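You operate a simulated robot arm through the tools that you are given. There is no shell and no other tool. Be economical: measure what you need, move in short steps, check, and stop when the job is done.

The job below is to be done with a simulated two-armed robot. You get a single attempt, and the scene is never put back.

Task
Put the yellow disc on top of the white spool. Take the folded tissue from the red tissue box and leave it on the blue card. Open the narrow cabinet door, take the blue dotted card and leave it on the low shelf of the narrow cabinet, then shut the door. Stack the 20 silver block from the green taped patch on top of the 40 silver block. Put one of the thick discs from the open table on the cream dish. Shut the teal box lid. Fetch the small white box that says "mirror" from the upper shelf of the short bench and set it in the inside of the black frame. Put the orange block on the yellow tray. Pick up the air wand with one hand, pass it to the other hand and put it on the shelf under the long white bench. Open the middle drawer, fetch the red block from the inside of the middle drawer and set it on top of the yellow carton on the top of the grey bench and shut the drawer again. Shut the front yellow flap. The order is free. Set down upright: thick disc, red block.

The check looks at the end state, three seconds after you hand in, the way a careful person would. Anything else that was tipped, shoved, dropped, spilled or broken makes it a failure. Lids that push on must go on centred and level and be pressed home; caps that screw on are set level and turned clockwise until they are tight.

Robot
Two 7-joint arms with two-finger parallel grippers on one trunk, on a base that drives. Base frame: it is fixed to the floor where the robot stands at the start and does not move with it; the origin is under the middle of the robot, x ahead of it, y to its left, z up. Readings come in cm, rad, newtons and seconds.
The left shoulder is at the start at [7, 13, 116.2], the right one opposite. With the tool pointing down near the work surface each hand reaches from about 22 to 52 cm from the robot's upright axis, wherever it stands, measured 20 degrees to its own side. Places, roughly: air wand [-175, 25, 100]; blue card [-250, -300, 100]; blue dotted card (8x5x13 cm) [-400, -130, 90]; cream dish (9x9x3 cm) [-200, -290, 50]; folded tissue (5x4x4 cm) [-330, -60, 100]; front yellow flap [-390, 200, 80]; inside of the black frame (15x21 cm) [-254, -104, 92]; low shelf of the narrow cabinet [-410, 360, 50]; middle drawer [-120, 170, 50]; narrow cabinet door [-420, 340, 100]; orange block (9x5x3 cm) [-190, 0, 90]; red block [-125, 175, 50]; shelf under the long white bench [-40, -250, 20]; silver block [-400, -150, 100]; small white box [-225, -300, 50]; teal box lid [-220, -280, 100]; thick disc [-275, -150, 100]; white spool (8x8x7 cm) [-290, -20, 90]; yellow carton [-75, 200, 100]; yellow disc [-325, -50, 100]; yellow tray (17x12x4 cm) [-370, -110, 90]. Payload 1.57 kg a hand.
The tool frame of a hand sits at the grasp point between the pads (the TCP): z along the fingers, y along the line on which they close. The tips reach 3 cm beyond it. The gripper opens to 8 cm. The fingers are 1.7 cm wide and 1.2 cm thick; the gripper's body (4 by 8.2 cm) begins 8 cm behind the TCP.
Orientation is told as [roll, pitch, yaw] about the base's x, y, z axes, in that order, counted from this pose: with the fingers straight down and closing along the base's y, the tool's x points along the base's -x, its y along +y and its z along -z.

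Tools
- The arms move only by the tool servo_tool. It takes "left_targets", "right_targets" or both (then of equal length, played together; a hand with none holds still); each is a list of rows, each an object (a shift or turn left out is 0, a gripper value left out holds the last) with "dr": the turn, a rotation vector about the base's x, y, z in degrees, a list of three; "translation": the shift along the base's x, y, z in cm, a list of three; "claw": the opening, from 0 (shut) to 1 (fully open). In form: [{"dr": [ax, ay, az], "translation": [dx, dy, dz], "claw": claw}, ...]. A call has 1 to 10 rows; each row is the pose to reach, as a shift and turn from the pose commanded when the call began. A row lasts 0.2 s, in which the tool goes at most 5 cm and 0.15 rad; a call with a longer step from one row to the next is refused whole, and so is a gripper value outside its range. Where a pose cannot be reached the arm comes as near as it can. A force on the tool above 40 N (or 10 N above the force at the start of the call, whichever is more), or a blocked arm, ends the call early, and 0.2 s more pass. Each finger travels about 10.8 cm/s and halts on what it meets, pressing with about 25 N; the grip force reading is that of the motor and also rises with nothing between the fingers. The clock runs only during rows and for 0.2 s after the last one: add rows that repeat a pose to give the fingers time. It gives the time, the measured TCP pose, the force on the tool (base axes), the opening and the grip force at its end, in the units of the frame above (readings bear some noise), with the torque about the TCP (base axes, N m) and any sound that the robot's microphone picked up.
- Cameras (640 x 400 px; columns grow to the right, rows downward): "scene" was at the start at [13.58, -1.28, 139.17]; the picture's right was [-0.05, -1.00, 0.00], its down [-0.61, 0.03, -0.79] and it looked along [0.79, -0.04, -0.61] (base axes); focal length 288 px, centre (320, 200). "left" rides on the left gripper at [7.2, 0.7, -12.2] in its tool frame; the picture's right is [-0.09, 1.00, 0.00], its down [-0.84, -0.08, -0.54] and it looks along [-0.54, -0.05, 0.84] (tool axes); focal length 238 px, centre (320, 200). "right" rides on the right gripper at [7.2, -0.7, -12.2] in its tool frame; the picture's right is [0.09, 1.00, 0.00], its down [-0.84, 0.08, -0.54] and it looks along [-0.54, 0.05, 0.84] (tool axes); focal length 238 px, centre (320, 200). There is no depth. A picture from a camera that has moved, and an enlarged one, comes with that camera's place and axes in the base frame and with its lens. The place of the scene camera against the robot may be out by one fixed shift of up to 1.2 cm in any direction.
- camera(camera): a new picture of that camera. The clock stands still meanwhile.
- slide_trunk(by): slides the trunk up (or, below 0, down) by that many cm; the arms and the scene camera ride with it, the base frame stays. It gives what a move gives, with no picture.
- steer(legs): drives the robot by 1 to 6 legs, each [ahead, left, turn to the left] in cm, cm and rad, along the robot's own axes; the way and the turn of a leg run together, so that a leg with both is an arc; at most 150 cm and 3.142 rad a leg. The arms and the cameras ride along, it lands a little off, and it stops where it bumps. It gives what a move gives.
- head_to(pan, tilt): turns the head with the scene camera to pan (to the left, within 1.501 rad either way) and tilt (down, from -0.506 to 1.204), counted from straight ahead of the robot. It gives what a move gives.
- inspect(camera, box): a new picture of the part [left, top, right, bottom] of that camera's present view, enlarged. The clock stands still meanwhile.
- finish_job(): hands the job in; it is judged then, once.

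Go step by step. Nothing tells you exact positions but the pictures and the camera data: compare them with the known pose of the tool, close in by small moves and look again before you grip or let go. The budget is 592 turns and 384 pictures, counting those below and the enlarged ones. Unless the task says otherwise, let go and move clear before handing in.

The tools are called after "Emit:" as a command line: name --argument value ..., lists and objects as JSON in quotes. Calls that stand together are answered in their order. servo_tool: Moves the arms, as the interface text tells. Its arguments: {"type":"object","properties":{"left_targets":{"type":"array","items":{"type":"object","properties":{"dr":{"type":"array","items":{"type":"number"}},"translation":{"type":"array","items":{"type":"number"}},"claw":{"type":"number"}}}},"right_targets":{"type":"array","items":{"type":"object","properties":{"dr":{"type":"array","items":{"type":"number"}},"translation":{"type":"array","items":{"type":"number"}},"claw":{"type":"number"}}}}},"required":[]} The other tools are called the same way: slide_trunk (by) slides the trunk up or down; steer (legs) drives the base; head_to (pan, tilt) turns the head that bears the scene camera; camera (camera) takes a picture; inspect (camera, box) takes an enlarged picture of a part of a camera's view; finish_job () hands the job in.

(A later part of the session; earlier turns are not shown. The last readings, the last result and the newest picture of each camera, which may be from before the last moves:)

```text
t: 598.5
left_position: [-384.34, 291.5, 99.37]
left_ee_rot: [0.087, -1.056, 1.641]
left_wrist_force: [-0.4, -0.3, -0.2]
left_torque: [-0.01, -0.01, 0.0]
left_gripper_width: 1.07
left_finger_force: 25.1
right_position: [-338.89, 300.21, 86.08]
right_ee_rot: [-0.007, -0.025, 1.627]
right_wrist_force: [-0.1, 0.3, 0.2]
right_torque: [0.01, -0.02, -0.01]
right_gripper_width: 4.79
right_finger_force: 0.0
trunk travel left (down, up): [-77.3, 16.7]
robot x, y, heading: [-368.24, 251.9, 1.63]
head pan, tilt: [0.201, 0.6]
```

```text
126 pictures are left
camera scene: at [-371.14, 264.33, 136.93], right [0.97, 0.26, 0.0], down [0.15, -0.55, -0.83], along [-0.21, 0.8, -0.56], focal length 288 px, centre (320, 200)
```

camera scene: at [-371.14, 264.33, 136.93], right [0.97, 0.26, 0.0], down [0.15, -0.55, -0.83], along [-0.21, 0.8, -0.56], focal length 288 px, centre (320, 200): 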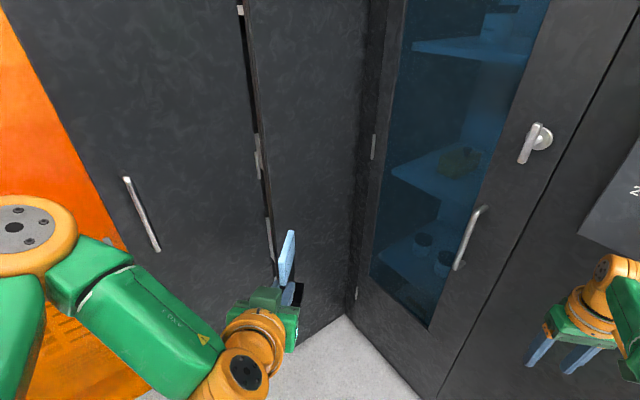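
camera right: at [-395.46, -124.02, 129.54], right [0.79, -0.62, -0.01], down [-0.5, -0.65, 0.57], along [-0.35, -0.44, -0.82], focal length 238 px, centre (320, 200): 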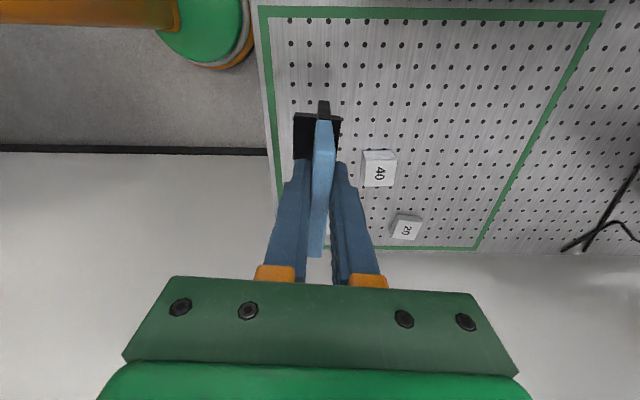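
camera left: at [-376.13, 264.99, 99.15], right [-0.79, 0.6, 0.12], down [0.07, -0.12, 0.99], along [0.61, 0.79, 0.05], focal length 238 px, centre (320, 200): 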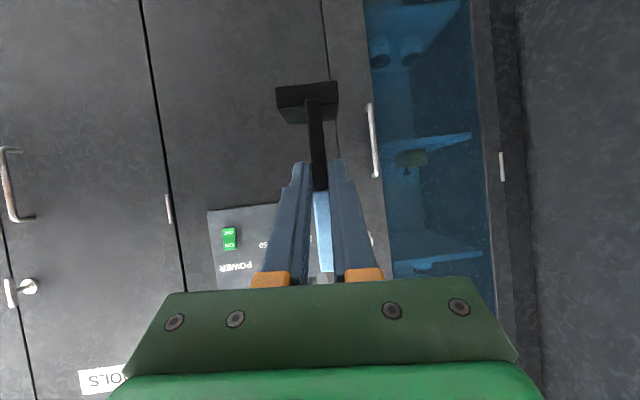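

I mis-stepped sideways, but the heading suits. Strafe left (clear of the door's free edge) and look.

Emit:
steer --legs '[[-2.7, 46, 0]]'

Emit:
camera --camera "scene"

Emit:
camera --camera "left"

```text
t: 601.3
left_position: [-429.17, 286.42, 99.45]
left_ee_rot: [0.093, -1.053, 1.629]
left_wrist_force: [0.2, 0.0, -0.1]
left_torque: [-0.08, -0.04, 0.0]
left_gripper_width: 1.07
left_finger_force: 25.0
right_position: [-383.79, 294.84, 86.0]
right_ee_rot: [-0.003, -0.025, 1.619]
right_wrist_force: [-0.6, 0.7, -0.4]
right_torque: [-0.01, 0.01, 0.04]
right_gripper_width: 4.8
right_finger_force: 0.0
trunk travel left (down, up): [-77.3, 16.7]
robot x, y, heading: [-413.67, 246.4, 1.622]
head pan, tilt: [0.201, 0.6]
```

```text
125 pictures are left
camera scene: at [-416.16, 259.21, 136.92], right [0.97, 0.25, 0.0], down [0.14, -0.55, -0.82], along [-0.21, 0.8, -0.57], focal length 288 px, centre (320, 200)
```

scene: 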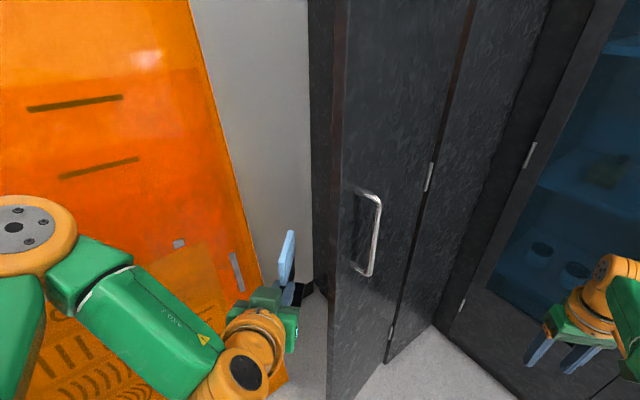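

```text
124 pictures are left
camera left: at [-427.84, 272.32, 99.15], right [-0.99, -0.09, 0.13], down [0.13, -0.04, 0.99], along [-0.09, 0.99, 0.05], focal length 238 px, centre (320, 200)
```

left: 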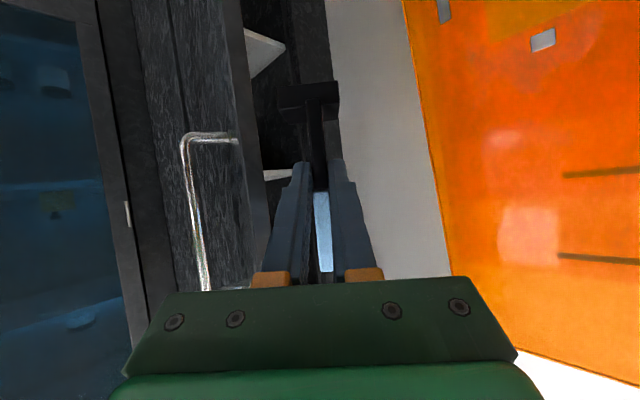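

Thread the left hand into the gap between door edge and orange board: first translate, then turn gradually.

Emit:
steer --legs '[[11.8, 13.5, 0]]'

Emit:
camera --camera "left"

Emit:
camera --camera "scene"

```text
t: 602.8
left_position: [-443.12, 297.34, 99.52]
left_ee_rot: [0.093, -1.056, 1.628]
left_wrist_force: [-0.3, 0.6, 0.5]
left_torque: [-0.08, 0.01, 0.02]
left_gripper_width: 1.07
left_finger_force: 24.9
right_position: [-397.68, 305.74, 85.9]
right_ee_rot: [-0.005, -0.027, 1.618]
right_wrist_force: [0.0, -0.8, -0.3]
right_torque: [0.01, 0.0, 0.0]
right_gripper_width: 4.79
right_finger_force: 0.0
trunk travel left (down, up): [-77.3, 16.7]
robot x, y, heading: [-428.21, 257.53, 1.619]
head pan, tilt: [0.201, 0.6]
```

```text
123 pictures are left
camera left: at [-441.75, 283.19, 99.2], right [-0.99, -0.09, 0.13], down [0.13, -0.04, 0.99], along [-0.09, 0.99, 0.06], focal length 238 px, centre (320, 200)
```

left: 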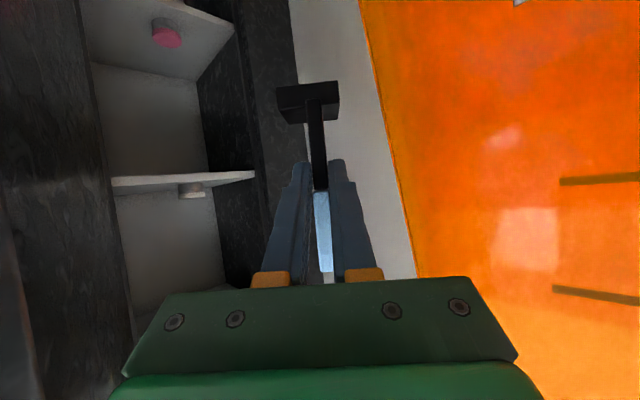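

```text
122 pictures are left
camera scene: at [-430.06, 270.02, 136.94], right [0.97, 0.25, 0.0], down [0.14, -0.55, -0.83], along [-0.21, 0.8, -0.56], focal length 288 px, centre (320, 200)
```

scene: 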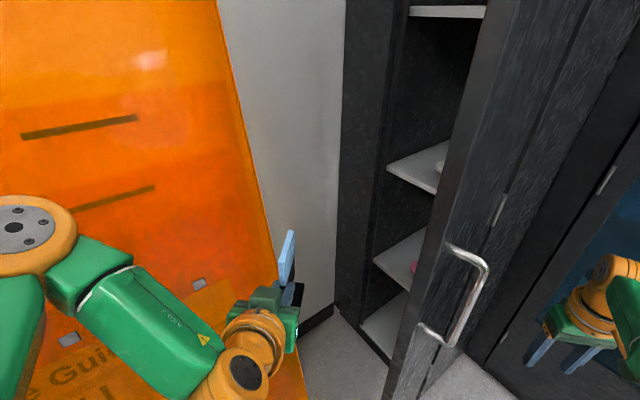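

Now the interior is visible: the low shelf is at z≈53, opening 34 cm wide. Continue turning in.

Emit:
steer --legs '[[7, 1.0, -0.3]]'

Emit:
camera --camera "left"

Emit:
camera --camera "scene"

```text
t: 604.1
left_position: [-430.89, 307.16, 99.49]
left_ee_rot: [0.089, -1.057, 1.326]
left_wrist_force: [0.0, 0.0, -0.1]
left_torque: [-0.07, 0.01, 0.0]
left_gripper_width: 1.04
left_finger_force: 24.6
right_position: [-384.98, 301.49, 86.05]
right_ee_rot: [-0.005, -0.027, 1.314]
right_wrist_force: [-0.5, 0.2, 0.1]
right_torque: [0.0, -0.01, -0.05]
right_gripper_width: 4.82
right_finger_force: 0.0
trunk travel left (down, up): [-77.3, 16.7]
robot x, y, heading: [-427.87, 264.55, 1.319]
head pan, tilt: [0.201, 0.6]
```

```text
121 pictures are left
camera left: at [-433.86, 293.34, 99.15], right [-0.97, 0.21, 0.12], down [0.11, -0.08, 0.99], along [0.22, 0.97, 0.06], focal length 238 px, centre (320, 200)
```

left: 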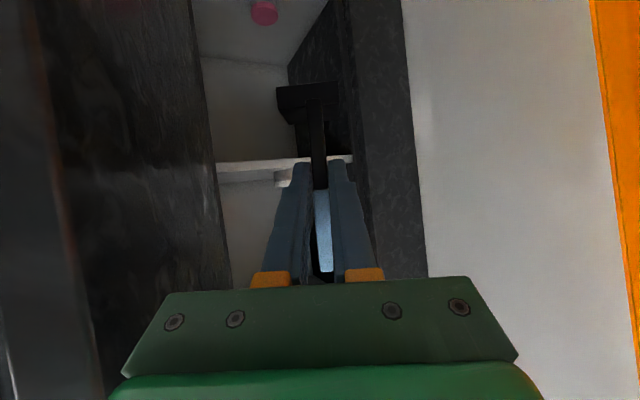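

```text
120 pictures are left
camera scene: at [-426.48, 277.22, 136.93], right [1.0, -0.05, 0.0], down [-0.03, -0.56, -0.83], along [0.04, 0.82, -0.56], focal length 288 px, centre (320, 200)
```

scene: 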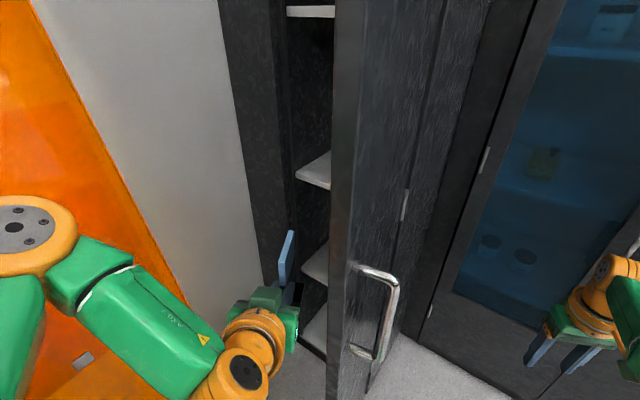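

Hand is past the door edge. Shift the base left/ahead while turning slightly right.

Emit:
steer --legs '[[6, 9, 0], [6, 1, -0.21]]'

Emit:
slide_trunk --by -30

Emit:
camera --camera "left"

Emit:
camera --camera "scene"

```text
t: 606.1
left_position: [-428.04, 321.04, 99.42]
left_ee_rot: [0.088, -1.056, 1.114]
left_wrist_force: [0.2, 0.1, -0.3]
left_torque: [-0.08, 0.0, 0.01]
left_gripper_width: 1.07
left_finger_force: 25.4
right_position: [-384.37, 305.71, 86.1]
right_ee_rot: [-0.006, -0.026, 1.102]
right_wrist_force: [-0.8, 0.6, 0.3]
right_torque: [-0.01, 0.0, -0.01]
right_gripper_width: 4.79
right_finger_force: 0.1
trunk travel left (down, up): [-77.3, 16.7]
robot x, y, heading: [-434.02, 278.48, 1.106]
head pan, tilt: [0.201, 0.6]
```

```text
t: 609.1
left_position: [-427.92, 321.01, 69.3]
left_ee_rot: [0.088, -1.053, 1.113]
left_wrist_force: [0.2, 0.2, 0.2]
left_torque: [-0.09, 0.0, 0.02]
left_gripper_width: 1.04
left_finger_force: 25.0
right_position: [-384.28, 305.8, 56.0]
right_ee_rot: [-0.007, -0.027, 1.102]
right_wrist_force: [-0.8, 0.4, -0.2]
right_torque: [-0.03, 0.0, -0.01]
right_gripper_width: 4.81
right_finger_force: 0.0
trunk travel left (down, up): [-47.3, 46.7]
robot x, y, heading: [-434.06, 278.89, 1.105]
head pan, tilt: [0.201, 0.6]
```

```text
119 pictures are left
camera left: at [-433.71, 308.04, 69.14], right [-0.9, 0.41, 0.12], down [0.09, -0.1, 0.99], along [0.42, 0.91, 0.05], focal length 238 px, centre (320, 200)
```

left: 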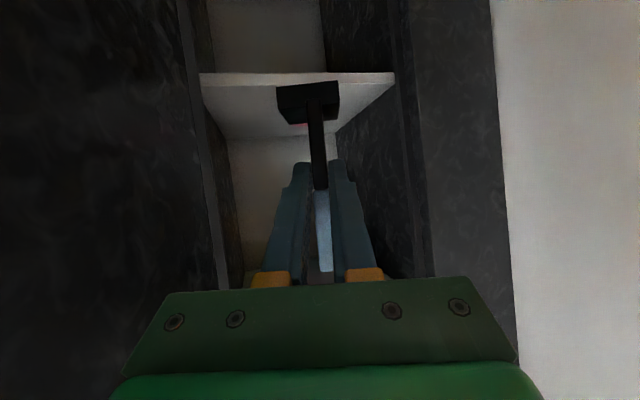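

```text
118 pictures are left
camera scene: at [-429.68, 290.7, 106.92], right [0.97, -0.26, 0.0], down [-0.15, -0.55, -0.82], along [0.21, 0.8, -0.57], focal length 288 px, centre (320, 200)
```

scene: 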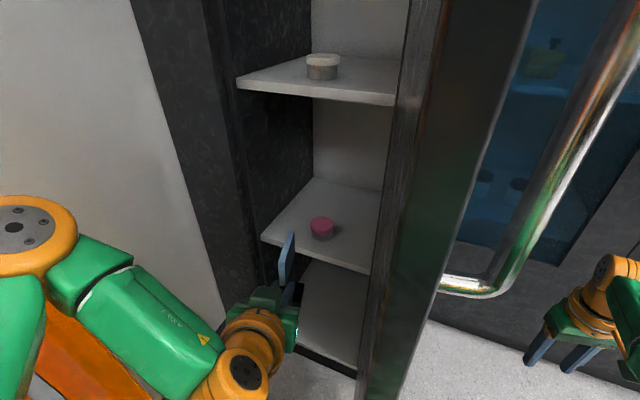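

Clear view. A pink item sits at the shelf's middle; I aim right of it. Extend the arm in.

Emit:
servo_tool --left_targets '[{"translation": [3.4, 3.2, 0]}, {"translation": [6.8, 6.4, 0]}, {"translation": [10.2, 9.6, -0.5]}, {"translation": [13.6, 12.7, -1]}]'

Emit:
camera --camera "left"

Emit:
camera --camera "scene"

```text
t: 610.1
left_position: [-423.34, 331.82, 71.92]
left_ee_rot: [0.089, -1.055, 1.112]
left_wrist_force: [0.2, 0.7, -0.8]
left_torque: [-0.05, 0.01, 0.03]
left_gripper_width: 1.05
left_finger_force: 25.4
left hand out of reach, approached as far as the arm can: row 1, 2, 3, 4
right_position: [-384.22, 305.71, 56.0]
right_ee_rot: [-0.005, -0.024, 1.103]
right_wrist_force: [-0.1, -0.2, -0.1]
right_torque: [-0.01, 0.01, -0.02]
right_gripper_width: 4.8
right_finger_force: 0.0
trunk travel left (down, up): [-47.3, 46.7]
robot x, y, heading: [-434.02, 278.43, 1.109]
head pan, tilt: [0.201, 0.6]
```

```text
117 pictures are left
camera left: at [-429.24, 318.86, 71.64], right [-0.9, 0.41, 0.12], down [0.09, -0.1, 0.99], along [0.42, 0.91, 0.05], focal length 238 px, centre (320, 200)
```

left: 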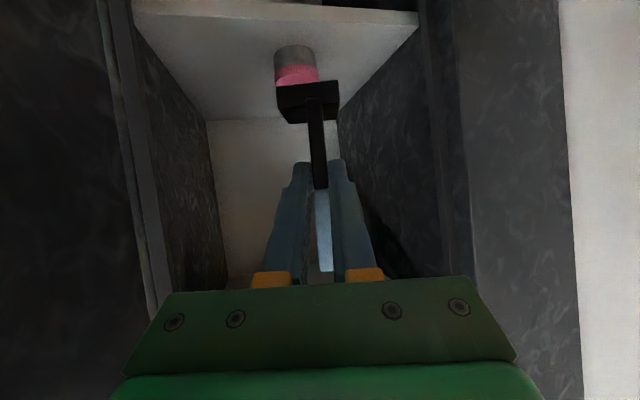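

```text
116 pictures are left
camera scene: at [-429.67, 290.71, 106.91], right [0.97, -0.26, 0.0], down [-0.15, -0.55, -0.82], along [0.21, 0.8, -0.57], focal length 288 px, centre (320, 200)
```

scene: 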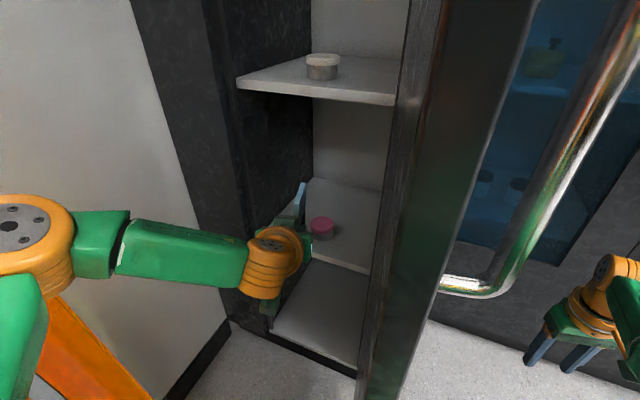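

Reach improves with a higher shoulder. Raise the trunk 14 and reach down/forward.

Emit:
slide_trunk --by 14

Emit:
servo_tool --left_targets '[{"translation": [0.5, 0, -4]}, {"translation": [1.5, 0, -8]}, {"translation": [2.5, 0.5, -12]}, {"translation": [4, 2, -15.5]}, {"translation": [6.5, 4.5, -17]}, {"translation": [9, 7, -17]}, {"translation": [11.5, 9.5, -17]}]'

Emit:
camera --camera "left"

Emit:
camera --camera "scene"

```text
t: 611.8
left_position: [-423.45, 331.74, 85.96]
left_ee_rot: [0.088, -1.055, 1.114]
left_wrist_force: [0.2, -0.2, 0.1]
left_torque: [-0.07, 0.05, 0.02]
left_gripper_width: 1.03
left_finger_force: 24.9
right_position: [-384.26, 305.76, 69.89]
right_ee_rot: [-0.005, -0.025, 1.102]
right_wrist_force: [1.0, -0.3, -0.1]
right_torque: [0.04, 0.01, -0.01]
right_gripper_width: 4.82
right_finger_force: 0.2
trunk travel left (down, up): [-61.3, 32.7]
robot x, y, heading: [-434.2, 278.55, 1.107]
head pan, tilt: [0.201, 0.6]
```

```text
t: 613.4
left_position: [-427.38, 335.03, 79.98]
left_ee_rot: [0.087, -1.053, 1.115]
left_wrist_force: [-0.5, 0.2, 0.5]
left_torque: [-0.07, 0.05, 0.01]
left_gripper_width: 1.08
left_finger_force: 25.2
left hand out of reach, approached as far as the arm can: row 1, 2, 3, 4, 5, 6, 7
right_position: [-384.26, 305.8, 70.02]
right_ee_rot: [-0.005, -0.024, 1.103]
right_wrist_force: [-0.7, -0.1, 0.6]
right_torque: [-0.01, 0.0, -0.03]
right_gripper_width: 4.81
right_finger_force: 0.0
trunk travel left (down, up): [-61.3, 32.7]
robot x, y, heading: [-434.0, 279.06, 1.105]
head pan, tilt: [0.201, 0.6]
```

```text
115 pictures are left
camera left: at [-433.26, 322.13, 79.85], right [-0.9, 0.41, 0.12], down [0.09, -0.1, 0.99], along [0.42, 0.91, 0.05], focal length 238 px, centre (320, 200)
```

left: 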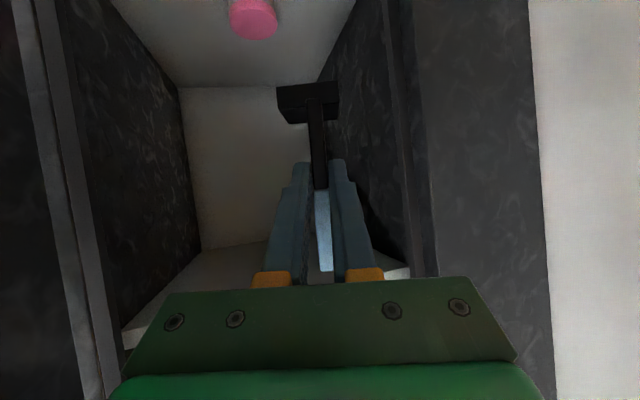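

```text
114 pictures are left
camera scene: at [-429.67, 290.72, 120.91], right [0.97, -0.26, 0.0], down [-0.15, -0.55, -0.82], along [0.21, 0.8, -0.57], focal length 288 px, centre (320, 200)
```

scene: 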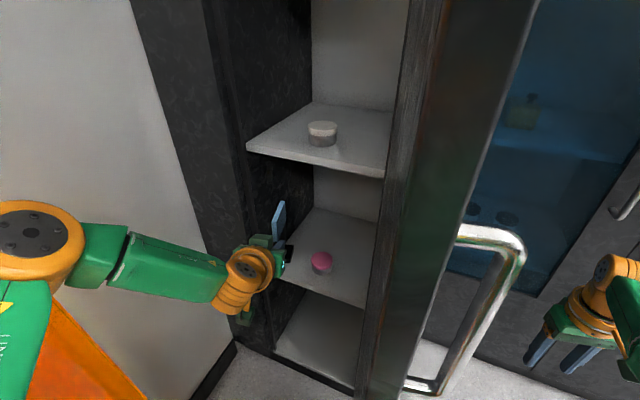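

The arm works better with the target more to its own side. Rotate the base 0.2 rad right.

Emit:
steer --legs '[[0, 0, -0.2]]'

Emit:
servo_tool --left_targets '[{"translation": [0, 0, -3]}, {"translation": [0, 0, -6]}, {"translation": [0.5, 0.6, -9]}, {"translation": [1.5, 1.8, -12]}]'

Emit:
camera --camera "left"

Emit:
camera --camera "scene"

```text
t: 614.5
left_position: [-416.41, 332.6, 80.25]
left_ee_rot: [0.087, -1.054, 0.915]
left_wrist_force: [-0.1, 0.0, 0.5]
left_torque: [-0.08, 0.03, 0.01]
left_gripper_width: 1.06
left_finger_force: 24.9
right_position: [-379.94, 295.24, 69.8]
right_ee_rot: [-0.005, -0.025, 0.903]
right_wrist_force: [-0.6, -0.1, -0.8]
right_torque: [-0.03, 0.0, 0.0]
right_gripper_width: 4.82
right_finger_force: 0.1
trunk travel left (down, up): [-61.3, 32.7]
robot x, y, heading: [-434.26, 278.99, 0.911]
head pan, tilt: [0.201, 0.6]
```

```text
t: 615.5
left_position: [-420.26, 333.08, 76.37]
left_ee_rot: [0.085, -1.055, 0.914]
left_wrist_force: [-0.5, 0.1, 1.4]
left_torque: [-0.07, 0.03, -0.03]
left_gripper_width: 1.04
left_finger_force: 24.9
left hand out of reach, approached as far as the arm can: row 1, 2, 3, 4
right_position: [-379.86, 295.27, 69.99]
right_ee_rot: [-0.005, -0.024, 0.903]
right_wrist_force: [-0.1, 0.5, 0.6]
right_torque: [0.01, 0.02, 0.02]
right_gripper_width: 4.81
right_finger_force: 0.1
trunk travel left (down, up): [-61.3, 32.7]
robot x, y, heading: [-434.3, 279.04, 0.91]
head pan, tilt: [0.201, 0.6]
```

```text
113 pictures are left
camera left: at [-428.59, 321.66, 76.18], right [-0.8, 0.58, 0.12], down [0.07, -0.11, 0.99], along [0.59, 0.81, 0.05], focal length 238 px, centre (320, 200)
```

left: 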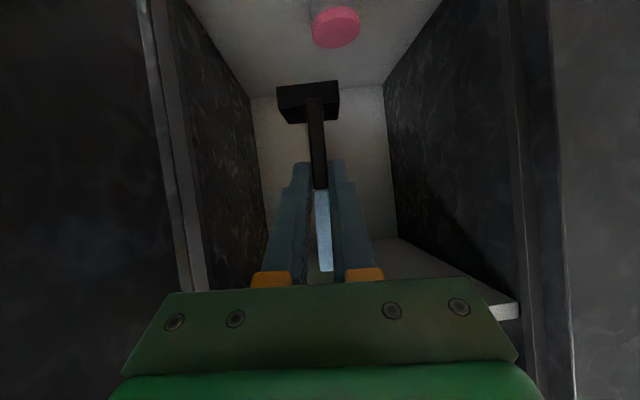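

```text
112 pictures are left
camera scene: at [-427.19, 289.59, 120.91], right [0.89, -0.45, 0.0], down [-0.25, -0.51, -0.82], along [0.37, 0.74, -0.57], focal length 288 px, centre (320, 200)
```

scene: 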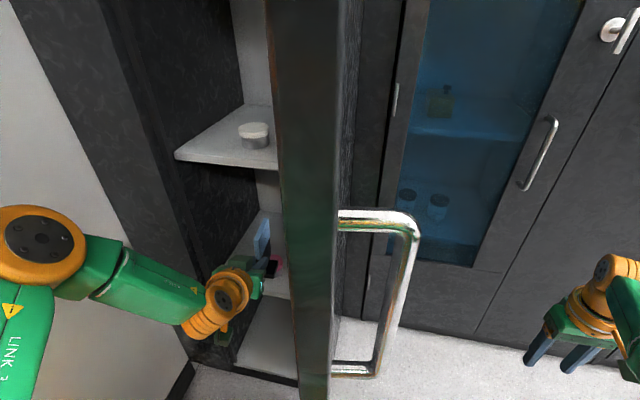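

Use a lower shoulder relative to the hand: raise the hand 11, drop the trunk 25, then extend.

Emit:
servo_tool --left_targets '[{"translation": [0, -0.5, 4]}, {"translation": [0.5, -0.5, 8]}, {"translation": [1, -0.5, 11]}]'

Emit:
slide_trunk --by -22

Emit:
servo_tool --left_targets '[{"translation": [2, 2.5, 0]}, {"translation": [4, 5, 0]}, {"translation": [6, 7.5, 0]}]'

Emit:
camera --camera "left"

```text
t: 616.3
left_position: [-419.31, 332.48, 87.46]
left_ee_rot: [0.089, -1.055, 0.912]
left_wrist_force: [0.2, 0.1, 0.0]
left_torque: [-0.05, 0.05, 0.01]
left_gripper_width: 1.05
left_finger_force: 25.5
right_position: [-379.75, 295.3, 69.92]
right_ee_rot: [-0.006, -0.024, 0.904]
right_wrist_force: [0.2, 0.2, 0.2]
right_torque: [-0.02, 0.05, -0.02]
right_gripper_width: 4.81
right_finger_force: 0.0
trunk travel left (down, up): [-61.3, 32.7]
robot x, y, heading: [-434.25, 278.98, 0.909]
head pan, tilt: [0.201, 0.6]
```

```text
t: 618.7
left_position: [-419.29, 332.52, 65.34]
left_ee_rot: [0.088, -1.052, 0.914]
left_wrist_force: [0.4, 0.8, -0.3]
left_torque: [-0.07, 0.04, 0.0]
left_gripper_width: 1.06
left_finger_force: 25.2
right_position: [-379.85, 295.34, 47.94]
right_ee_rot: [-0.006, -0.026, 0.905]
right_wrist_force: [0.8, 0.1, 0.3]
right_torque: [0.0, 0.02, -0.02]
right_gripper_width: 4.82
right_finger_force: 0.0
trunk travel left (down, up): [-39.3, 54.7]
robot x, y, heading: [-433.98, 278.37, 0.908]
head pan, tilt: [0.201, 0.6]
```

```text
t: 619.5
left_position: [-414.01, 339.57, 65.27]
left_ee_rot: [0.084, -1.055, 0.914]
left_wrist_force: [0.1, 0.1, 0.0]
left_torque: [-0.09, 0.08, 0.0]
left_gripper_width: 1.05
left_finger_force: 25.0
left hand out of reach, approached as far as the arm can: row 3
right_position: [-379.86, 295.36, 47.93]
right_ee_rot: [-0.006, -0.025, 0.905]
right_wrist_force: [-0.6, 0.1, -0.8]
right_torque: [0.0, -0.01, -0.02]
right_gripper_width: 4.79
right_finger_force: 0.0
trunk travel left (down, up): [-39.3, 54.7]
robot x, y, heading: [-433.77, 278.64, 0.911]
head pan, tilt: [0.201, 0.6]
```

```text
111 pictures are left
camera left: at [-422.26, 328.11, 65.06], right [-0.8, 0.58, 0.12], down [0.07, -0.11, 0.99], along [0.59, 0.8, 0.05], focal length 238 px, centre (320, 200)
```

left: 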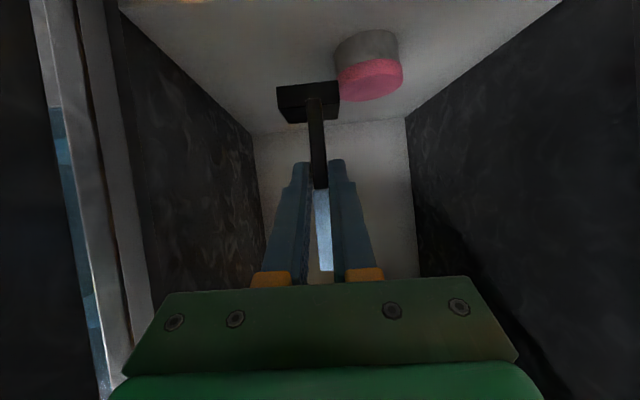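

Inside, above the low shelf. Nudge 3 cm further in and 2 cm right.

Emit:
servo_tool --left_targets '[{"translation": [2, 0, 0]}, {"translation": [3.8, 1.5, -1]}]'

Emit:
camera --camera "left"

Emit:
camera --camera "scene"

```text
t: 620.1
left_position: [-413.8, 339.25, 65.67]
left_ee_rot: [0.086, -1.055, 0.914]
left_wrist_force: [0.4, -0.5, 0.9]
left_torque: [-0.08, 0.05, 0.01]
left_gripper_width: 1.06
left_finger_force: 25.5
left hand out of reach, approached as far as the arm can: row 1, 2
right_position: [-379.81, 295.3, 47.98]
right_ee_rot: [-0.006, -0.023, 0.904]
right_wrist_force: [-0.2, 0.2, -0.1]
right_torque: [0.0, -0.02, -0.05]
right_gripper_width: 4.77
right_finger_force: 0.1
trunk travel left (down, up): [-39.3, 54.7]
robot x, y, heading: [-433.77, 278.74, 0.906]
head pan, tilt: [0.201, 0.6]
```

```text
110 pictures are left
camera left: at [-421.99, 327.76, 65.48], right [-0.8, 0.58, 0.12], down [0.07, -0.12, 0.99], along [0.59, 0.81, 0.05], focal length 238 px, centre (320, 200)
```

left: 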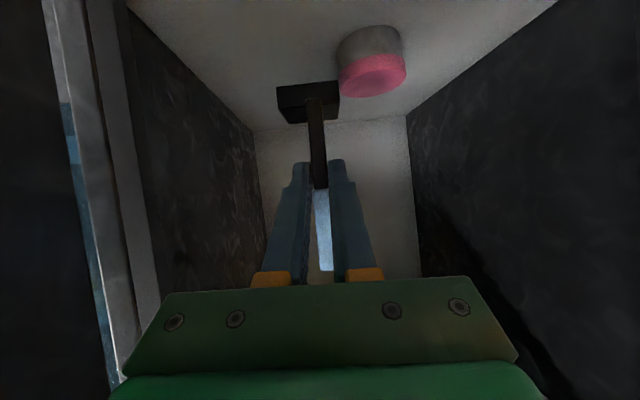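

```text
109 pictures are left
camera scene: at [-427.18, 289.56, 98.91], right [0.89, -0.45, 0.0], down [-0.25, -0.51, -0.82], along [0.37, 0.74, -0.57], focal length 288 px, centre (320, 200)
```

scene: 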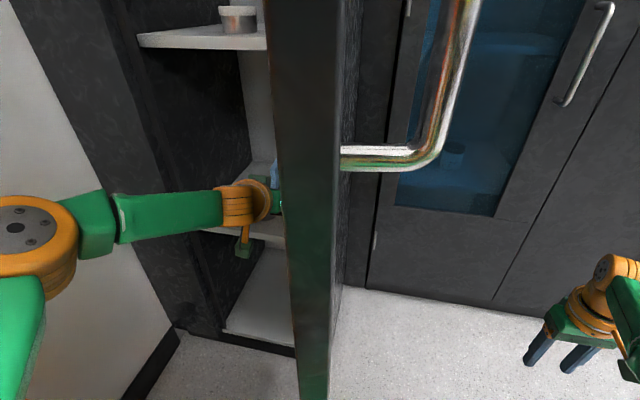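

Try a 3 cm base nudge.

Emit:
steer --legs '[[3, -1.5, 0]]'

Emit:
slide_trunk --by -3

Emit:
camera --camera "left"

```text
t: 620.9
left_position: [-411.53, 339.87, 65.87]
left_ee_rot: [0.097, -1.055, 0.915]
left_wrist_force: [-1.6, -0.1, -0.3]
left_torque: [-0.11, 0.03, -0.07]
left_gripper_width: 1.02
left_finger_force: 25.2
right_position: [-377.37, 296.24, 47.76]
right_ee_rot: [0.0, -0.026, 0.911]
right_wrist_force: [0.1, 2.0, -0.3]
right_torque: [-0.21, 0.03, -0.02]
right_gripper_width: 4.82
right_finger_force: 0.1
trunk travel left (down, up): [-39.3, 54.7]
robot x, y, heading: [-431.47, 279.07, 0.916]
head pan, tilt: [0.201, 0.6]
```

```text
t: 621.7
left_position: [-411.75, 340.01, 62.77]
left_ee_rot: [0.087, -1.052, 0.922]
left_wrist_force: [-0.4, 0.2, -0.6]
left_torque: [-0.06, 0.04, 0.02]
left_gripper_width: 1.05
left_finger_force: 25.3
right_position: [-377.62, 296.4, 44.98]
right_ee_rot: [-0.005, -0.025, 0.911]
right_wrist_force: [0.1, 0.1, -0.7]
right_torque: [0.0, 0.02, 0.02]
right_gripper_width: 4.79
right_finger_force: 0.0
trunk travel left (down, up): [-36.3, 57.7]
robot x, y, heading: [-431.83, 279.27, 0.916]
head pan, tilt: [0.201, 0.6]
```

```text
108 pictures are left
camera left: at [-419.91, 328.36, 62.5], right [-0.81, 0.58, 0.12], down [0.07, -0.12, 0.99], along [0.58, 0.81, 0.05], focal length 238 px, centre (320, 200)
```

left: 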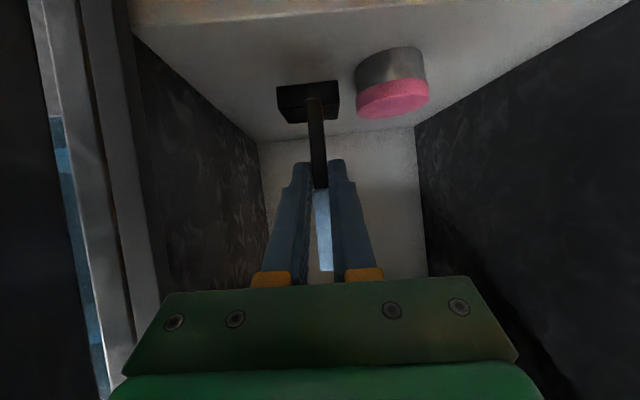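

Card's foot is over the shelf. Lower until contact.

Emit:
slide_trunk --by -2

Emit:
servo_tool --left_targets '[{"translation": [0, 0, -0.5]}, {"translation": [0, 0, -1]}, {"translation": [0, 0, -1.5]}, {"translation": [0, 0, -2]}]'

Emit:
camera --camera "left"

```text
t: 622.3
left_position: [-411.8, 339.98, 60.67]
left_ee_rot: [0.088, -1.056, 0.924]
left_wrist_force: [0.5, 0.2, -0.5]
left_torque: [-0.07, 0.04, 0.01]
left_gripper_width: 1.07
left_finger_force: 25.4
right_position: [-377.45, 296.21, 42.94]
right_ee_rot: [-0.005, -0.024, 0.91]
right_wrist_force: [0.7, -1.2, 0.5]
right_torque: [0.0, -0.01, 0.01]
right_gripper_width: 4.79
right_finger_force: 0.1
trunk travel left (down, up): [-34.3, 59.7]
robot x, y, heading: [-431.63, 279.39, 0.917]
head pan, tilt: [0.201, 0.6]
```

```text
t: 623.3
left_position: [-412.47, 339.75, 59.43]
left_ee_rot: [0.09, -1.063, 0.92]
left_wrist_force: [-0.8, 3.5, 12.8]
left_torque: [0.45, -0.33, 0.06]
left_gripper_width: 1.07
left_finger_force: 24.7
left hand out of reach, approached as far as the arm can: row 3, 4
right_position: [-377.6, 296.32, 43.1]
right_ee_rot: [-0.005, -0.029, 0.911]
right_wrist_force: [0.2, -0.2, 0.3]
right_torque: [0.03, 0.0, 0.01]
right_gripper_width: 4.83
right_finger_force: 0.1
trunk travel left (down, up): [-34.3, 59.7]
robot x, y, heading: [-431.72, 279.39, 0.913]
head pan, tilt: [0.201, 0.6]
```

```text
107 pictures are left
camera left: at [-420.47, 328.15, 59.08], right [-0.81, 0.57, 0.12], down [0.06, -0.12, 0.99], along [0.58, 0.81, 0.06], focal length 238 px, centre (320, 200)
```

left: 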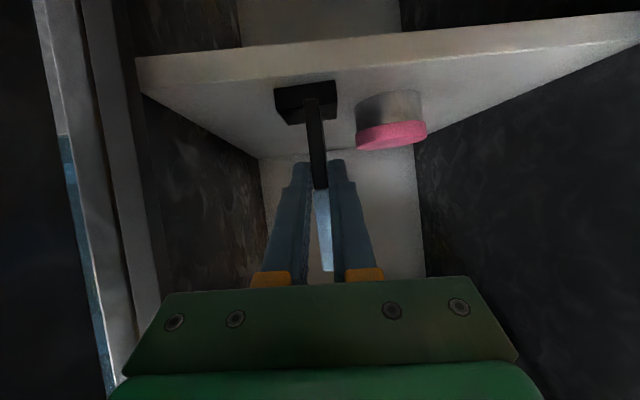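

On the shelf but near the front edge. Release, then push it deeper with closed fingertips.

Emit:
servo_tool --left_targets '[{"translation": [0, 0, 0.3], "claw": 0.15}, {"translation": [0, 0, 0.4], "claw": 0.3}, {"translation": [0, 0, 0.4], "claw": 0.4}]'

Emit:
steer --legs '[[-8, 0, 0]]'

Emit:
camera --camera "left"

```text
t: 624.1
left_position: [-412.2, 339.73, 59.4]
left_ee_rot: [0.086, -1.053, 0.923]
left_wrist_force: [0.4, -0.5, 0.1]
left_torque: [0.0, 0.01, -0.02]
left_gripper_width: 3.21
left_finger_force: 0.0
right_position: [-377.55, 296.34, 42.98]
right_ee_rot: [-0.005, -0.028, 0.912]
right_wrist_force: [0.5, -0.3, -0.6]
right_torque: [-0.01, 0.02, 0.02]
right_gripper_width: 4.8
right_finger_force: 0.0
trunk travel left (down, up): [-34.3, 59.7]
robot x, y, heading: [-431.36, 279.17, 0.914]
head pan, tilt: [0.201, 0.6]
```

```text
t: 625.2
left_position: [-417.14, 333.2, 59.45]
left_ee_rot: [0.086, -1.058, 0.92]
left_wrist_force: [-0.2, -0.4, 0.2]
left_torque: [0.01, 0.01, 0.0]
left_gripper_width: 3.2
left_finger_force: 0.0
right_position: [-382.46, 289.73, 42.98]
right_ee_rot: [-0.005, -0.027, 0.909]
right_wrist_force: [-1.4, -0.2, 0.7]
right_torque: [0.02, 0.01, -0.03]
right_gripper_width: 4.81
right_finger_force: 0.0
trunk travel left (down, up): [-34.3, 59.7]
robot x, y, heading: [-436.32, 272.4, 0.916]
head pan, tilt: [0.201, 0.6]
```

```text
106 pictures are left
camera left: at [-425.31, 321.72, 59.18], right [-0.81, 0.58, 0.12], down [0.07, -0.12, 0.99], along [0.59, 0.81, 0.05], focal length 238 px, centre (320, 200)
```

left: 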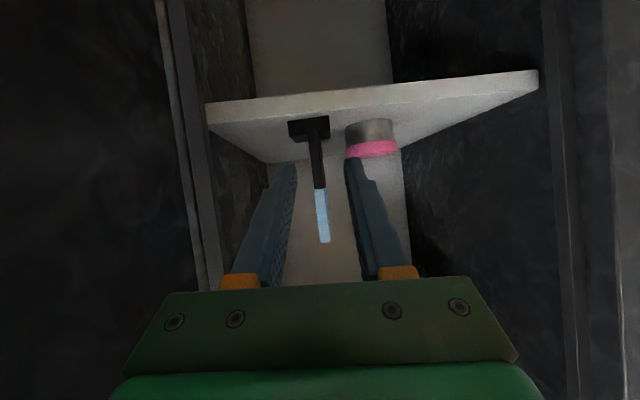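

Card stands upright on the shelf. Close the fingers and push it ~4–5 cm deeper.

Emit:
servo_tool --left_targets '[{"claw": 0.2, "translation": [0, 0, -0.5]}, {"claw": 0, "translation": [0.2, -0.1, -1]}, {"claw": 0, "translation": [0.2, -0.1, -1]}]'

Emit:
steer --legs '[[8, 0, 0]]'

Emit:
camera --camera "left"

```text
t: 626.0
left_position: [-417.19, 333.03, 58.66]
left_ee_rot: [0.087, -1.054, 0.918]
left_wrist_force: [-0.4, 0.6, 0.7]
left_torque: [0.02, 0.01, 0.01]
left_gripper_width: 0.01
left_finger_force: 21.4
left hand out of reach, approached as far as the arm can: row 2, 3
right_position: [-382.42, 289.8, 42.9]
right_ee_rot: [-0.006, -0.024, 0.909]
right_wrist_force: [-0.2, 0.7, 0.2]
right_torque: [-0.02, 0.03, -0.01]
right_gripper_width: 4.8
right_finger_force: 0.1
trunk travel left (down, up): [-34.3, 59.7]
robot x, y, heading: [-436.69, 272.82, 0.917]
head pan, tilt: [0.201, 0.6]
```

```text
t: 627.0
left_position: [-412.33, 339.32, 58.59]
left_ee_rot: [0.086, -1.053, 0.921]
left_wrist_force: [-0.5, 0.5, 0.3]
left_torque: [-0.04, 0.02, 0.0]
left_gripper_width: 0.0
left_finger_force: 21.6
right_position: [-377.63, 296.02, 42.94]
right_ee_rot: [-0.006, -0.024, 0.91]
right_wrist_force: [-0.2, 0.1, -0.9]
right_torque: [0.02, 0.03, 0.0]
right_gripper_width: 4.81
right_finger_force: 0.0
trunk travel left (down, up): [-34.3, 59.7]
robot x, y, heading: [-431.74, 278.93, 0.907]
head pan, tilt: [0.201, 0.6]
```

```text
105 pictures are left
camera left: at [-420.59, 327.78, 58.29], right [-0.81, 0.58, 0.12], down [0.07, -0.12, 0.99], along [0.59, 0.81, 0.05], focal length 238 px, centre (320, 200)
```

left: 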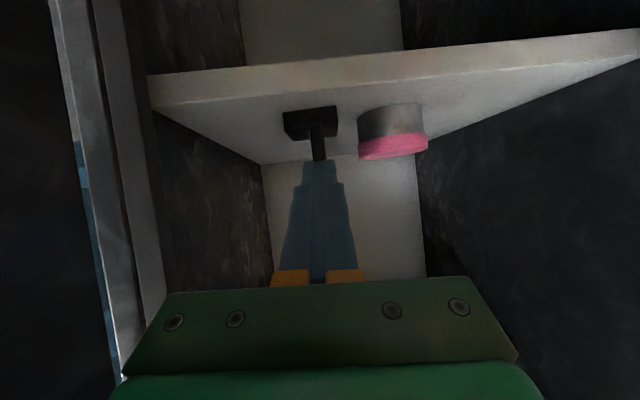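

Emit:
steer --legs '[[2.5, 0, 0]]'

Emit:
servo_tool --left_targets '[{"translation": [0.6, 0.8, 0]}, {"translation": [1.2, 1.5, 0]}]'

Emit:
steer --legs '[[-12, 0, 0]]'

Emit:
camera --camera "left"

```text
t: 627.9
left_position: [-410.52, 341.54, 58.64]
left_ee_rot: [0.086, -1.058, 0.92]
left_wrist_force: [-0.4, 0.2, 0.2]
left_torque: [-0.02, -0.02, -0.01]
left_gripper_width: 0.0
left_finger_force: 21.5
right_position: [-375.75, 298.21, 43.07]
right_ee_rot: [-0.005, -0.027, 0.905]
right_wrist_force: [-0.2, 0.1, 0.6]
right_torque: [0.04, 0.02, 0.02]
right_gripper_width: 4.78
right_finger_force: 0.1
trunk travel left (down, up): [-34.3, 59.7]
robot x, y, heading: [-429.9, 281.22, 0.914]
head pan, tilt: [0.201, 0.6]
```

```text
t: 628.5
left_position: [-410.54, 342.37, 59.01]
left_ee_rot: [0.086, -1.054, 0.918]
left_wrist_force: [-0.4, 0.4, 0.2]
left_torque: [-0.01, -0.02, 0.01]
left_gripper_width: 0.0
left_finger_force: 21.0
left hand out of reach, approached as far as the arm can: row 1, 2
right_position: [-375.73, 297.99, 42.98]
right_ee_rot: [-0.006, -0.026, 0.904]
right_wrist_force: [0.2, 0.1, 0.2]
right_torque: [0.01, -0.02, -0.02]
right_gripper_width: 4.78
right_finger_force: 0.0
trunk travel left (down, up): [-34.3, 59.7]
robot x, y, heading: [-430.21, 281.13, 0.915]
head pan, tilt: [0.201, 0.6]
```

```text
t: 629.7
left_position: [-418.1, 332.68, 59.15]
left_ee_rot: [0.087, -1.056, 0.917]
left_wrist_force: [0.1, -0.5, 0.5]
left_torque: [-0.03, 0.02, 0.04]
left_gripper_width: 0.03
left_finger_force: 21.3
right_position: [-383.19, 288.65, 43.0]
right_ee_rot: [-0.005, -0.026, 0.905]
right_wrist_force: [-0.6, 0.7, -0.2]
right_torque: [0.0, -0.02, -0.02]
right_gripper_width: 4.78
right_finger_force: 0.2
trunk travel left (down, up): [-34.3, 59.7]
robot x, y, heading: [-437.36, 271.48, 0.911]
head pan, tilt: [0.201, 0.6]
```

```text
104 pictures are left
camera left: at [-426.29, 321.24, 58.85], right [-0.81, 0.58, 0.12], down [0.07, -0.12, 0.99], along [0.59, 0.81, 0.05], focal length 238 px, centre (320, 200)
```

left: 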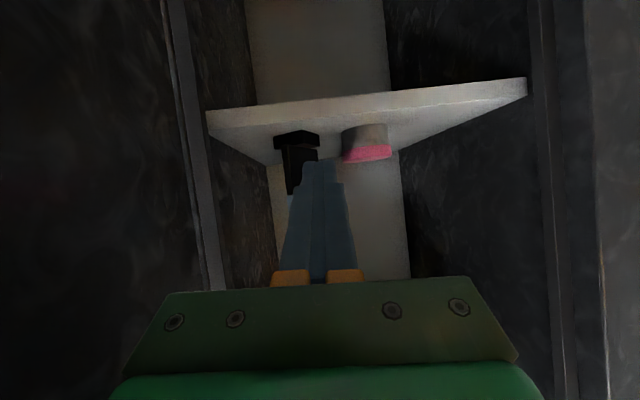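

The card is well inside. Retrace the way out.

Emit:
slide_trunk --by 30

Emit:
steer --legs '[[0, 0, 0.2], [-6, -1, 0.21], [-6, -9, 0]]'

Emit:
camera --camera "scene"

```text
t: 632.7
left_position: [-418.08, 332.66, 89.09]
left_ee_rot: [0.087, -1.054, 0.917]
left_wrist_force: [0.8, 0.8, -1.4]
left_torque: [0.02, -0.02, -0.01]
left_gripper_width: 0.01
left_finger_force: 21.8
right_position: [-383.24, 288.57, 73.08]
right_ee_rot: [-0.007, -0.025, 0.904]
right_wrist_force: [-0.1, -1.3, -0.5]
right_torque: [-0.02, -0.01, 0.0]
right_gripper_width: 4.79
right_finger_force: 0.0
trunk travel left (down, up): [-64.3, 29.7]
robot x, y, heading: [-437.63, 271.61, 0.914]
head pan, tilt: [0.201, 0.6]
```

```text
t: 635.4
left_position: [-437.8, 321.5, 88.97]
left_ee_rot: [0.086, -1.053, 1.326]
left_wrist_force: [-0.1, 0.8, -0.3]
left_torque: [0.01, 0.01, 0.01]
left_gripper_width: 0.0
left_finger_force: 20.8
right_position: [-388.36, 294.86, 72.91]
right_ee_rot: [-0.005, -0.024, 1.314]
right_wrist_force: [0.0, 0.1, 1.2]
right_torque: [0.02, 0.01, -0.02]
right_gripper_width: 4.81
right_finger_force: 0.0
trunk travel left (down, up): [-64.3, 29.7]
robot x, y, heading: [-431.6, 257.99, 1.317]
head pan, tilt: [0.201, 0.6]
```

```text
103 pictures are left
camera scene: at [-429.87, 270.61, 123.91], right [1.0, -0.05, 0.0], down [-0.03, -0.56, -0.82], along [0.04, 0.82, -0.57], focal length 288 px, centre (320, 200)
```

scene: 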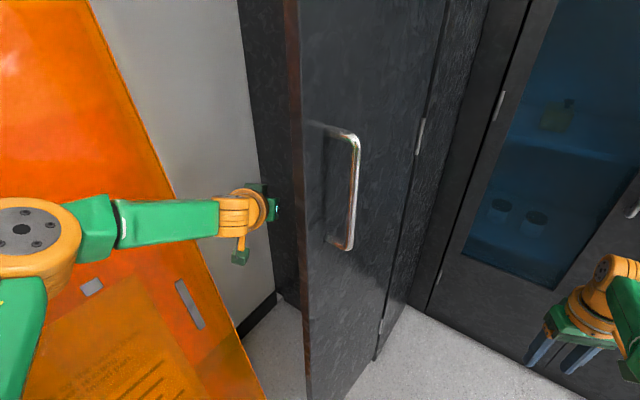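

Retract the left hand, then back off further and turn left.

Emit:
servo_tool --left_targets '[{"translation": [-1, -4, 1]}, {"translation": [-2, -8, 2]}, {"translation": [-3, -12, 3]}, {"translation": [-3.5, -15, 4]}]'

Emit:
steer --legs '[[-8, 0, 0.3], [0, -50, 0]]'

Emit:
camera --camera "scene"

```text
t: 636.4
left_position: [-441.33, 306.5, 93.12]
left_ee_rot: [0.085, -1.056, 1.327]
left_wrist_force: [-0.5, -0.5, 0.1]
left_torque: [-0.03, 0.01, -0.01]
left_gripper_width: 0.01
left_finger_force: 21.9
right_position: [-388.4, 294.75, 72.98]
right_ee_rot: [-0.005, -0.027, 1.314]
right_wrist_force: [-0.3, 0.2, 0.2]
right_torque: [-0.03, 0.03, 0.03]
right_gripper_width: 4.8
right_finger_force: 0.1
trunk travel left (down, up): [-64.3, 29.7]
robot x, y, heading: [-431.39, 257.42, 1.319]
head pan, tilt: [0.201, 0.6]
```

```text
t: 640.3
left_position: [-406.67, 295.81, 93.02]
left_ee_rot: [0.085, -1.054, 1.624]
left_wrist_force: [0.1, -0.1, -0.6]
left_torque: [0.01, 0.04, -0.01]
left_gripper_width: 0.0
left_finger_force: 20.7
right_position: [-352.53, 300.24, 72.99]
right_ee_rot: [-0.007, -0.025, 1.614]
right_wrist_force: [0.0, -0.2, 1.1]
right_torque: [-0.01, 0.01, 0.02]
right_gripper_width: 4.78
right_finger_force: 0.0
trunk travel left (down, up): [-64.3, 29.7]
robot x, y, heading: [-382.39, 252.19, 1.619]
head pan, tilt: [0.201, 0.6]
```

```text
102 pictures are left
camera scene: at [-385.2, 264.77, 123.92], right [0.97, 0.25, 0.0], down [0.14, -0.55, -0.82], along [-0.2, 0.8, -0.57], focal length 288 px, centre (320, 200)
```

scene: 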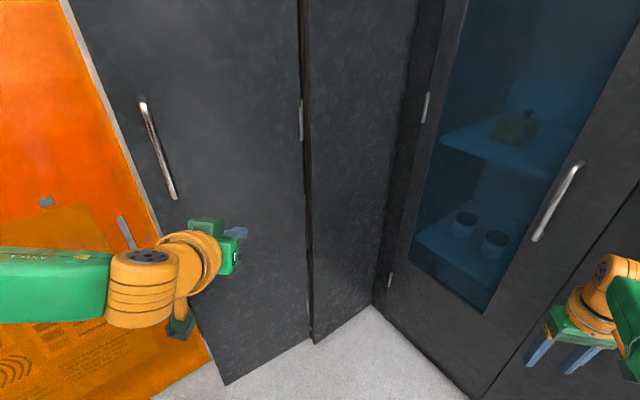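

On the door's outer side now. Turn to face left so the right hand can push the door.

Emit:
steer --legs '[[0, 0, 0.84]]'

Emit:
servo_tool --right_targets '[{"claw": 0.3}, {"claw": 0}, {"claw": 0}]'

Emit:
head_to --pan -0.2 --tilt 0.6

Emit:
camera --camera "scene"

```text
t: 642.8
left_position: [-431.01, 264.16, 93.13]
left_ee_rot: [0.088, -1.053, 2.451]
left_wrist_force: [0.2, 0.0, -0.1]
left_torque: [-0.01, 0.02, 0.0]
left_gripper_width: 0.0
left_finger_force: 21.1
right_position: [-397.59, 306.72, 72.98]
right_ee_rot: [-0.005, -0.025, 2.44]
right_wrist_force: [-0.3, 0.2, -0.2]
right_torque: [-0.02, 0.02, 0.0]
right_gripper_width: 4.8
right_finger_force: 0.0
trunk travel left (down, up): [-64.3, 29.7]
robot x, y, heading: [-382.57, 251.95, 2.441]
head pan, tilt: [0.201, 0.6]
```

```text
t: 643.6
left_position: [-431.04, 264.24, 92.98]
left_ee_rot: [0.086, -1.054, 2.451]
left_wrist_force: [-0.8, -0.3, 0.6]
left_torque: [0.0, 0.02, 0.01]
left_gripper_width: 0.03
left_finger_force: 21.4
right_position: [-397.6, 306.91, 72.91]
right_ee_rot: [-0.006, -0.024, 2.44]
right_wrist_force: [0.2, 0.2, -0.6]
right_torque: [0.03, 0.01, 0.03]
right_gripper_width: 0.0
right_finger_force: 21.9
trunk travel left (down, up): [-64.3, 29.7]
robot x, y, heading: [-382.74, 252.19, 2.44]
head pan, tilt: [0.201, 0.6]
```

```text
t: 644.5
left_position: [-431.0, 264.17, 93.17]
left_ee_rot: [0.084, -1.054, 2.452]
left_wrist_force: [0.5, 1.1, -0.5]
left_torque: [0.01, 0.02, 0.0]
left_gripper_width: 0.0
left_finger_force: 21.5
right_position: [-397.67, 306.96, 72.93]
right_ee_rot: [-0.004, -0.026, 2.44]
right_wrist_force: [-0.8, -0.2, -0.1]
right_torque: [-0.01, 0.02, 0.01]
right_gripper_width: 0.02
right_finger_force: 21.4
trunk travel left (down, up): [-64.3, 29.7]
robot x, y, heading: [-382.47, 251.91, 2.445]
head pan, tilt: [-0.201, 0.6]
```

```text
101 pictures are left
camera scene: at [-392.12, 261.33, 123.92], right [0.78, 0.62, 0.0], down [0.35, -0.44, -0.82], along [-0.51, 0.65, -0.57], focal length 288 px, centre (320, 200)
```

scene: 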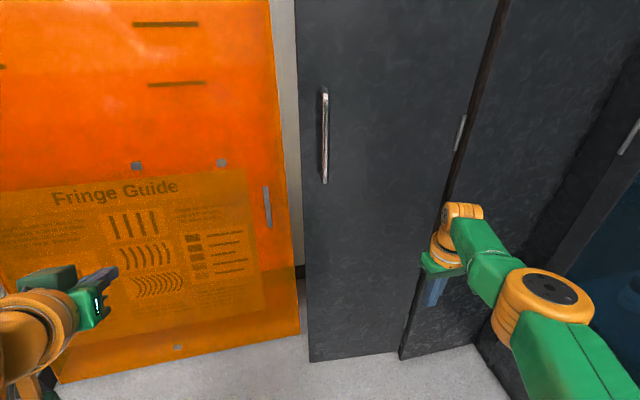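

Strafe left 14 so the hand meets the door near its free edge, then push along the arc.

Emit:
steer --legs '[[0, 14, 0], [14, 0, 0], [13, -1.7, 0]]'

Emit:
camera --camera "scene"

```text
t: 647.6
left_position: [-459.47, 272.02, 93.01]
left_ee_rot: [0.086, -1.058, 2.452]
left_wrist_force: [0.8, 0.5, 0.0]
left_torque: [0.04, 0.01, -0.01]
left_gripper_width: 0.02
left_finger_force: 21.5
right_position: [-426.14, 314.79, 73.09]
right_ee_rot: [-0.006, -0.027, 2.439]
right_wrist_force: [-1.0, -0.2, 0.0]
right_torque: [0.01, -0.02, -0.06]
right_gripper_width: 0.0
right_finger_force: 21.6
trunk travel left (down, up): [-64.3, 29.7]
robot x, y, heading: [-411.28, 260.03, 2.445]
head pan, tilt: [-0.201, 0.6]
```

```text
100 pictures are left
camera scene: at [-420.67, 269.27, 123.93], right [0.78, 0.62, 0.0], down [0.35, -0.44, -0.83], along [-0.51, 0.65, -0.56], focal length 288 px, centre (320, 200)
```

scene: 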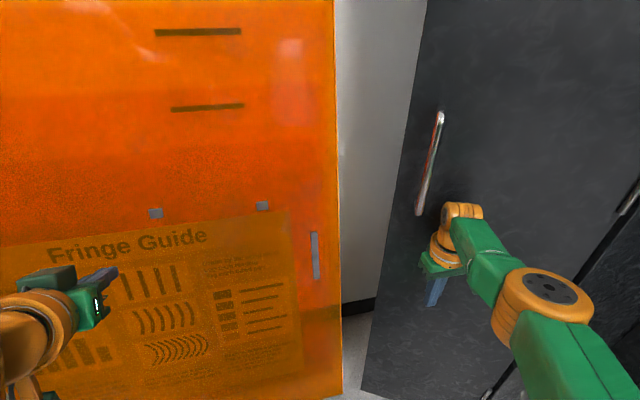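

The door is swinging shut. Continue the push.

Emit:
steer --legs '[[10, -7, 0]]'

Emit:
camera --camera "scene"

```text
t: 648.9
left_position: [-462.74, 283.96, 93.12]
left_ee_rot: [0.085, -1.056, 2.452]
left_wrist_force: [0.4, -0.1, 0.7]
left_torque: [-0.01, 0.01, 0.02]
left_gripper_width: 0.0
left_finger_force: 21.4
right_position: [-429.28, 326.5, 73.07]
right_ee_rot: [-0.005, -0.026, 2.439]
right_wrist_force: [0.5, -0.3, -0.4]
right_torque: [0.0, 0.03, -0.03]
right_gripper_width: 0.0
right_finger_force: 21.7
trunk travel left (down, up): [-64.3, 29.7]
robot x, y, heading: [-414.8, 271.72, 2.438]
head pan, tilt: [-0.201, 0.6]
```

```text
99 pictures are left
camera scene: at [-423.83, 281.07, 123.93], right [0.78, 0.62, 0.0], down [0.35, -0.44, -0.83], along [-0.51, 0.65, -0.56], focal length 288 px, centre (320, 200)
```

scene: 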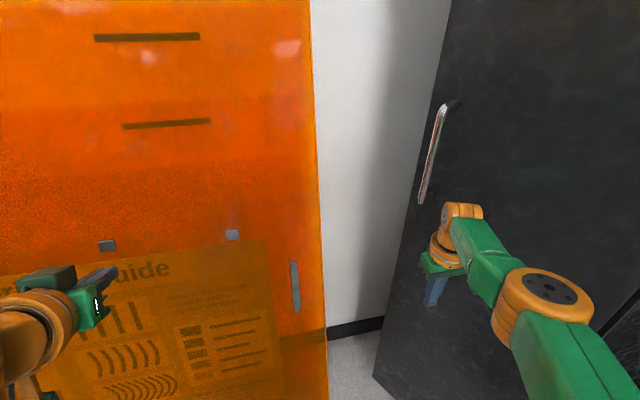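

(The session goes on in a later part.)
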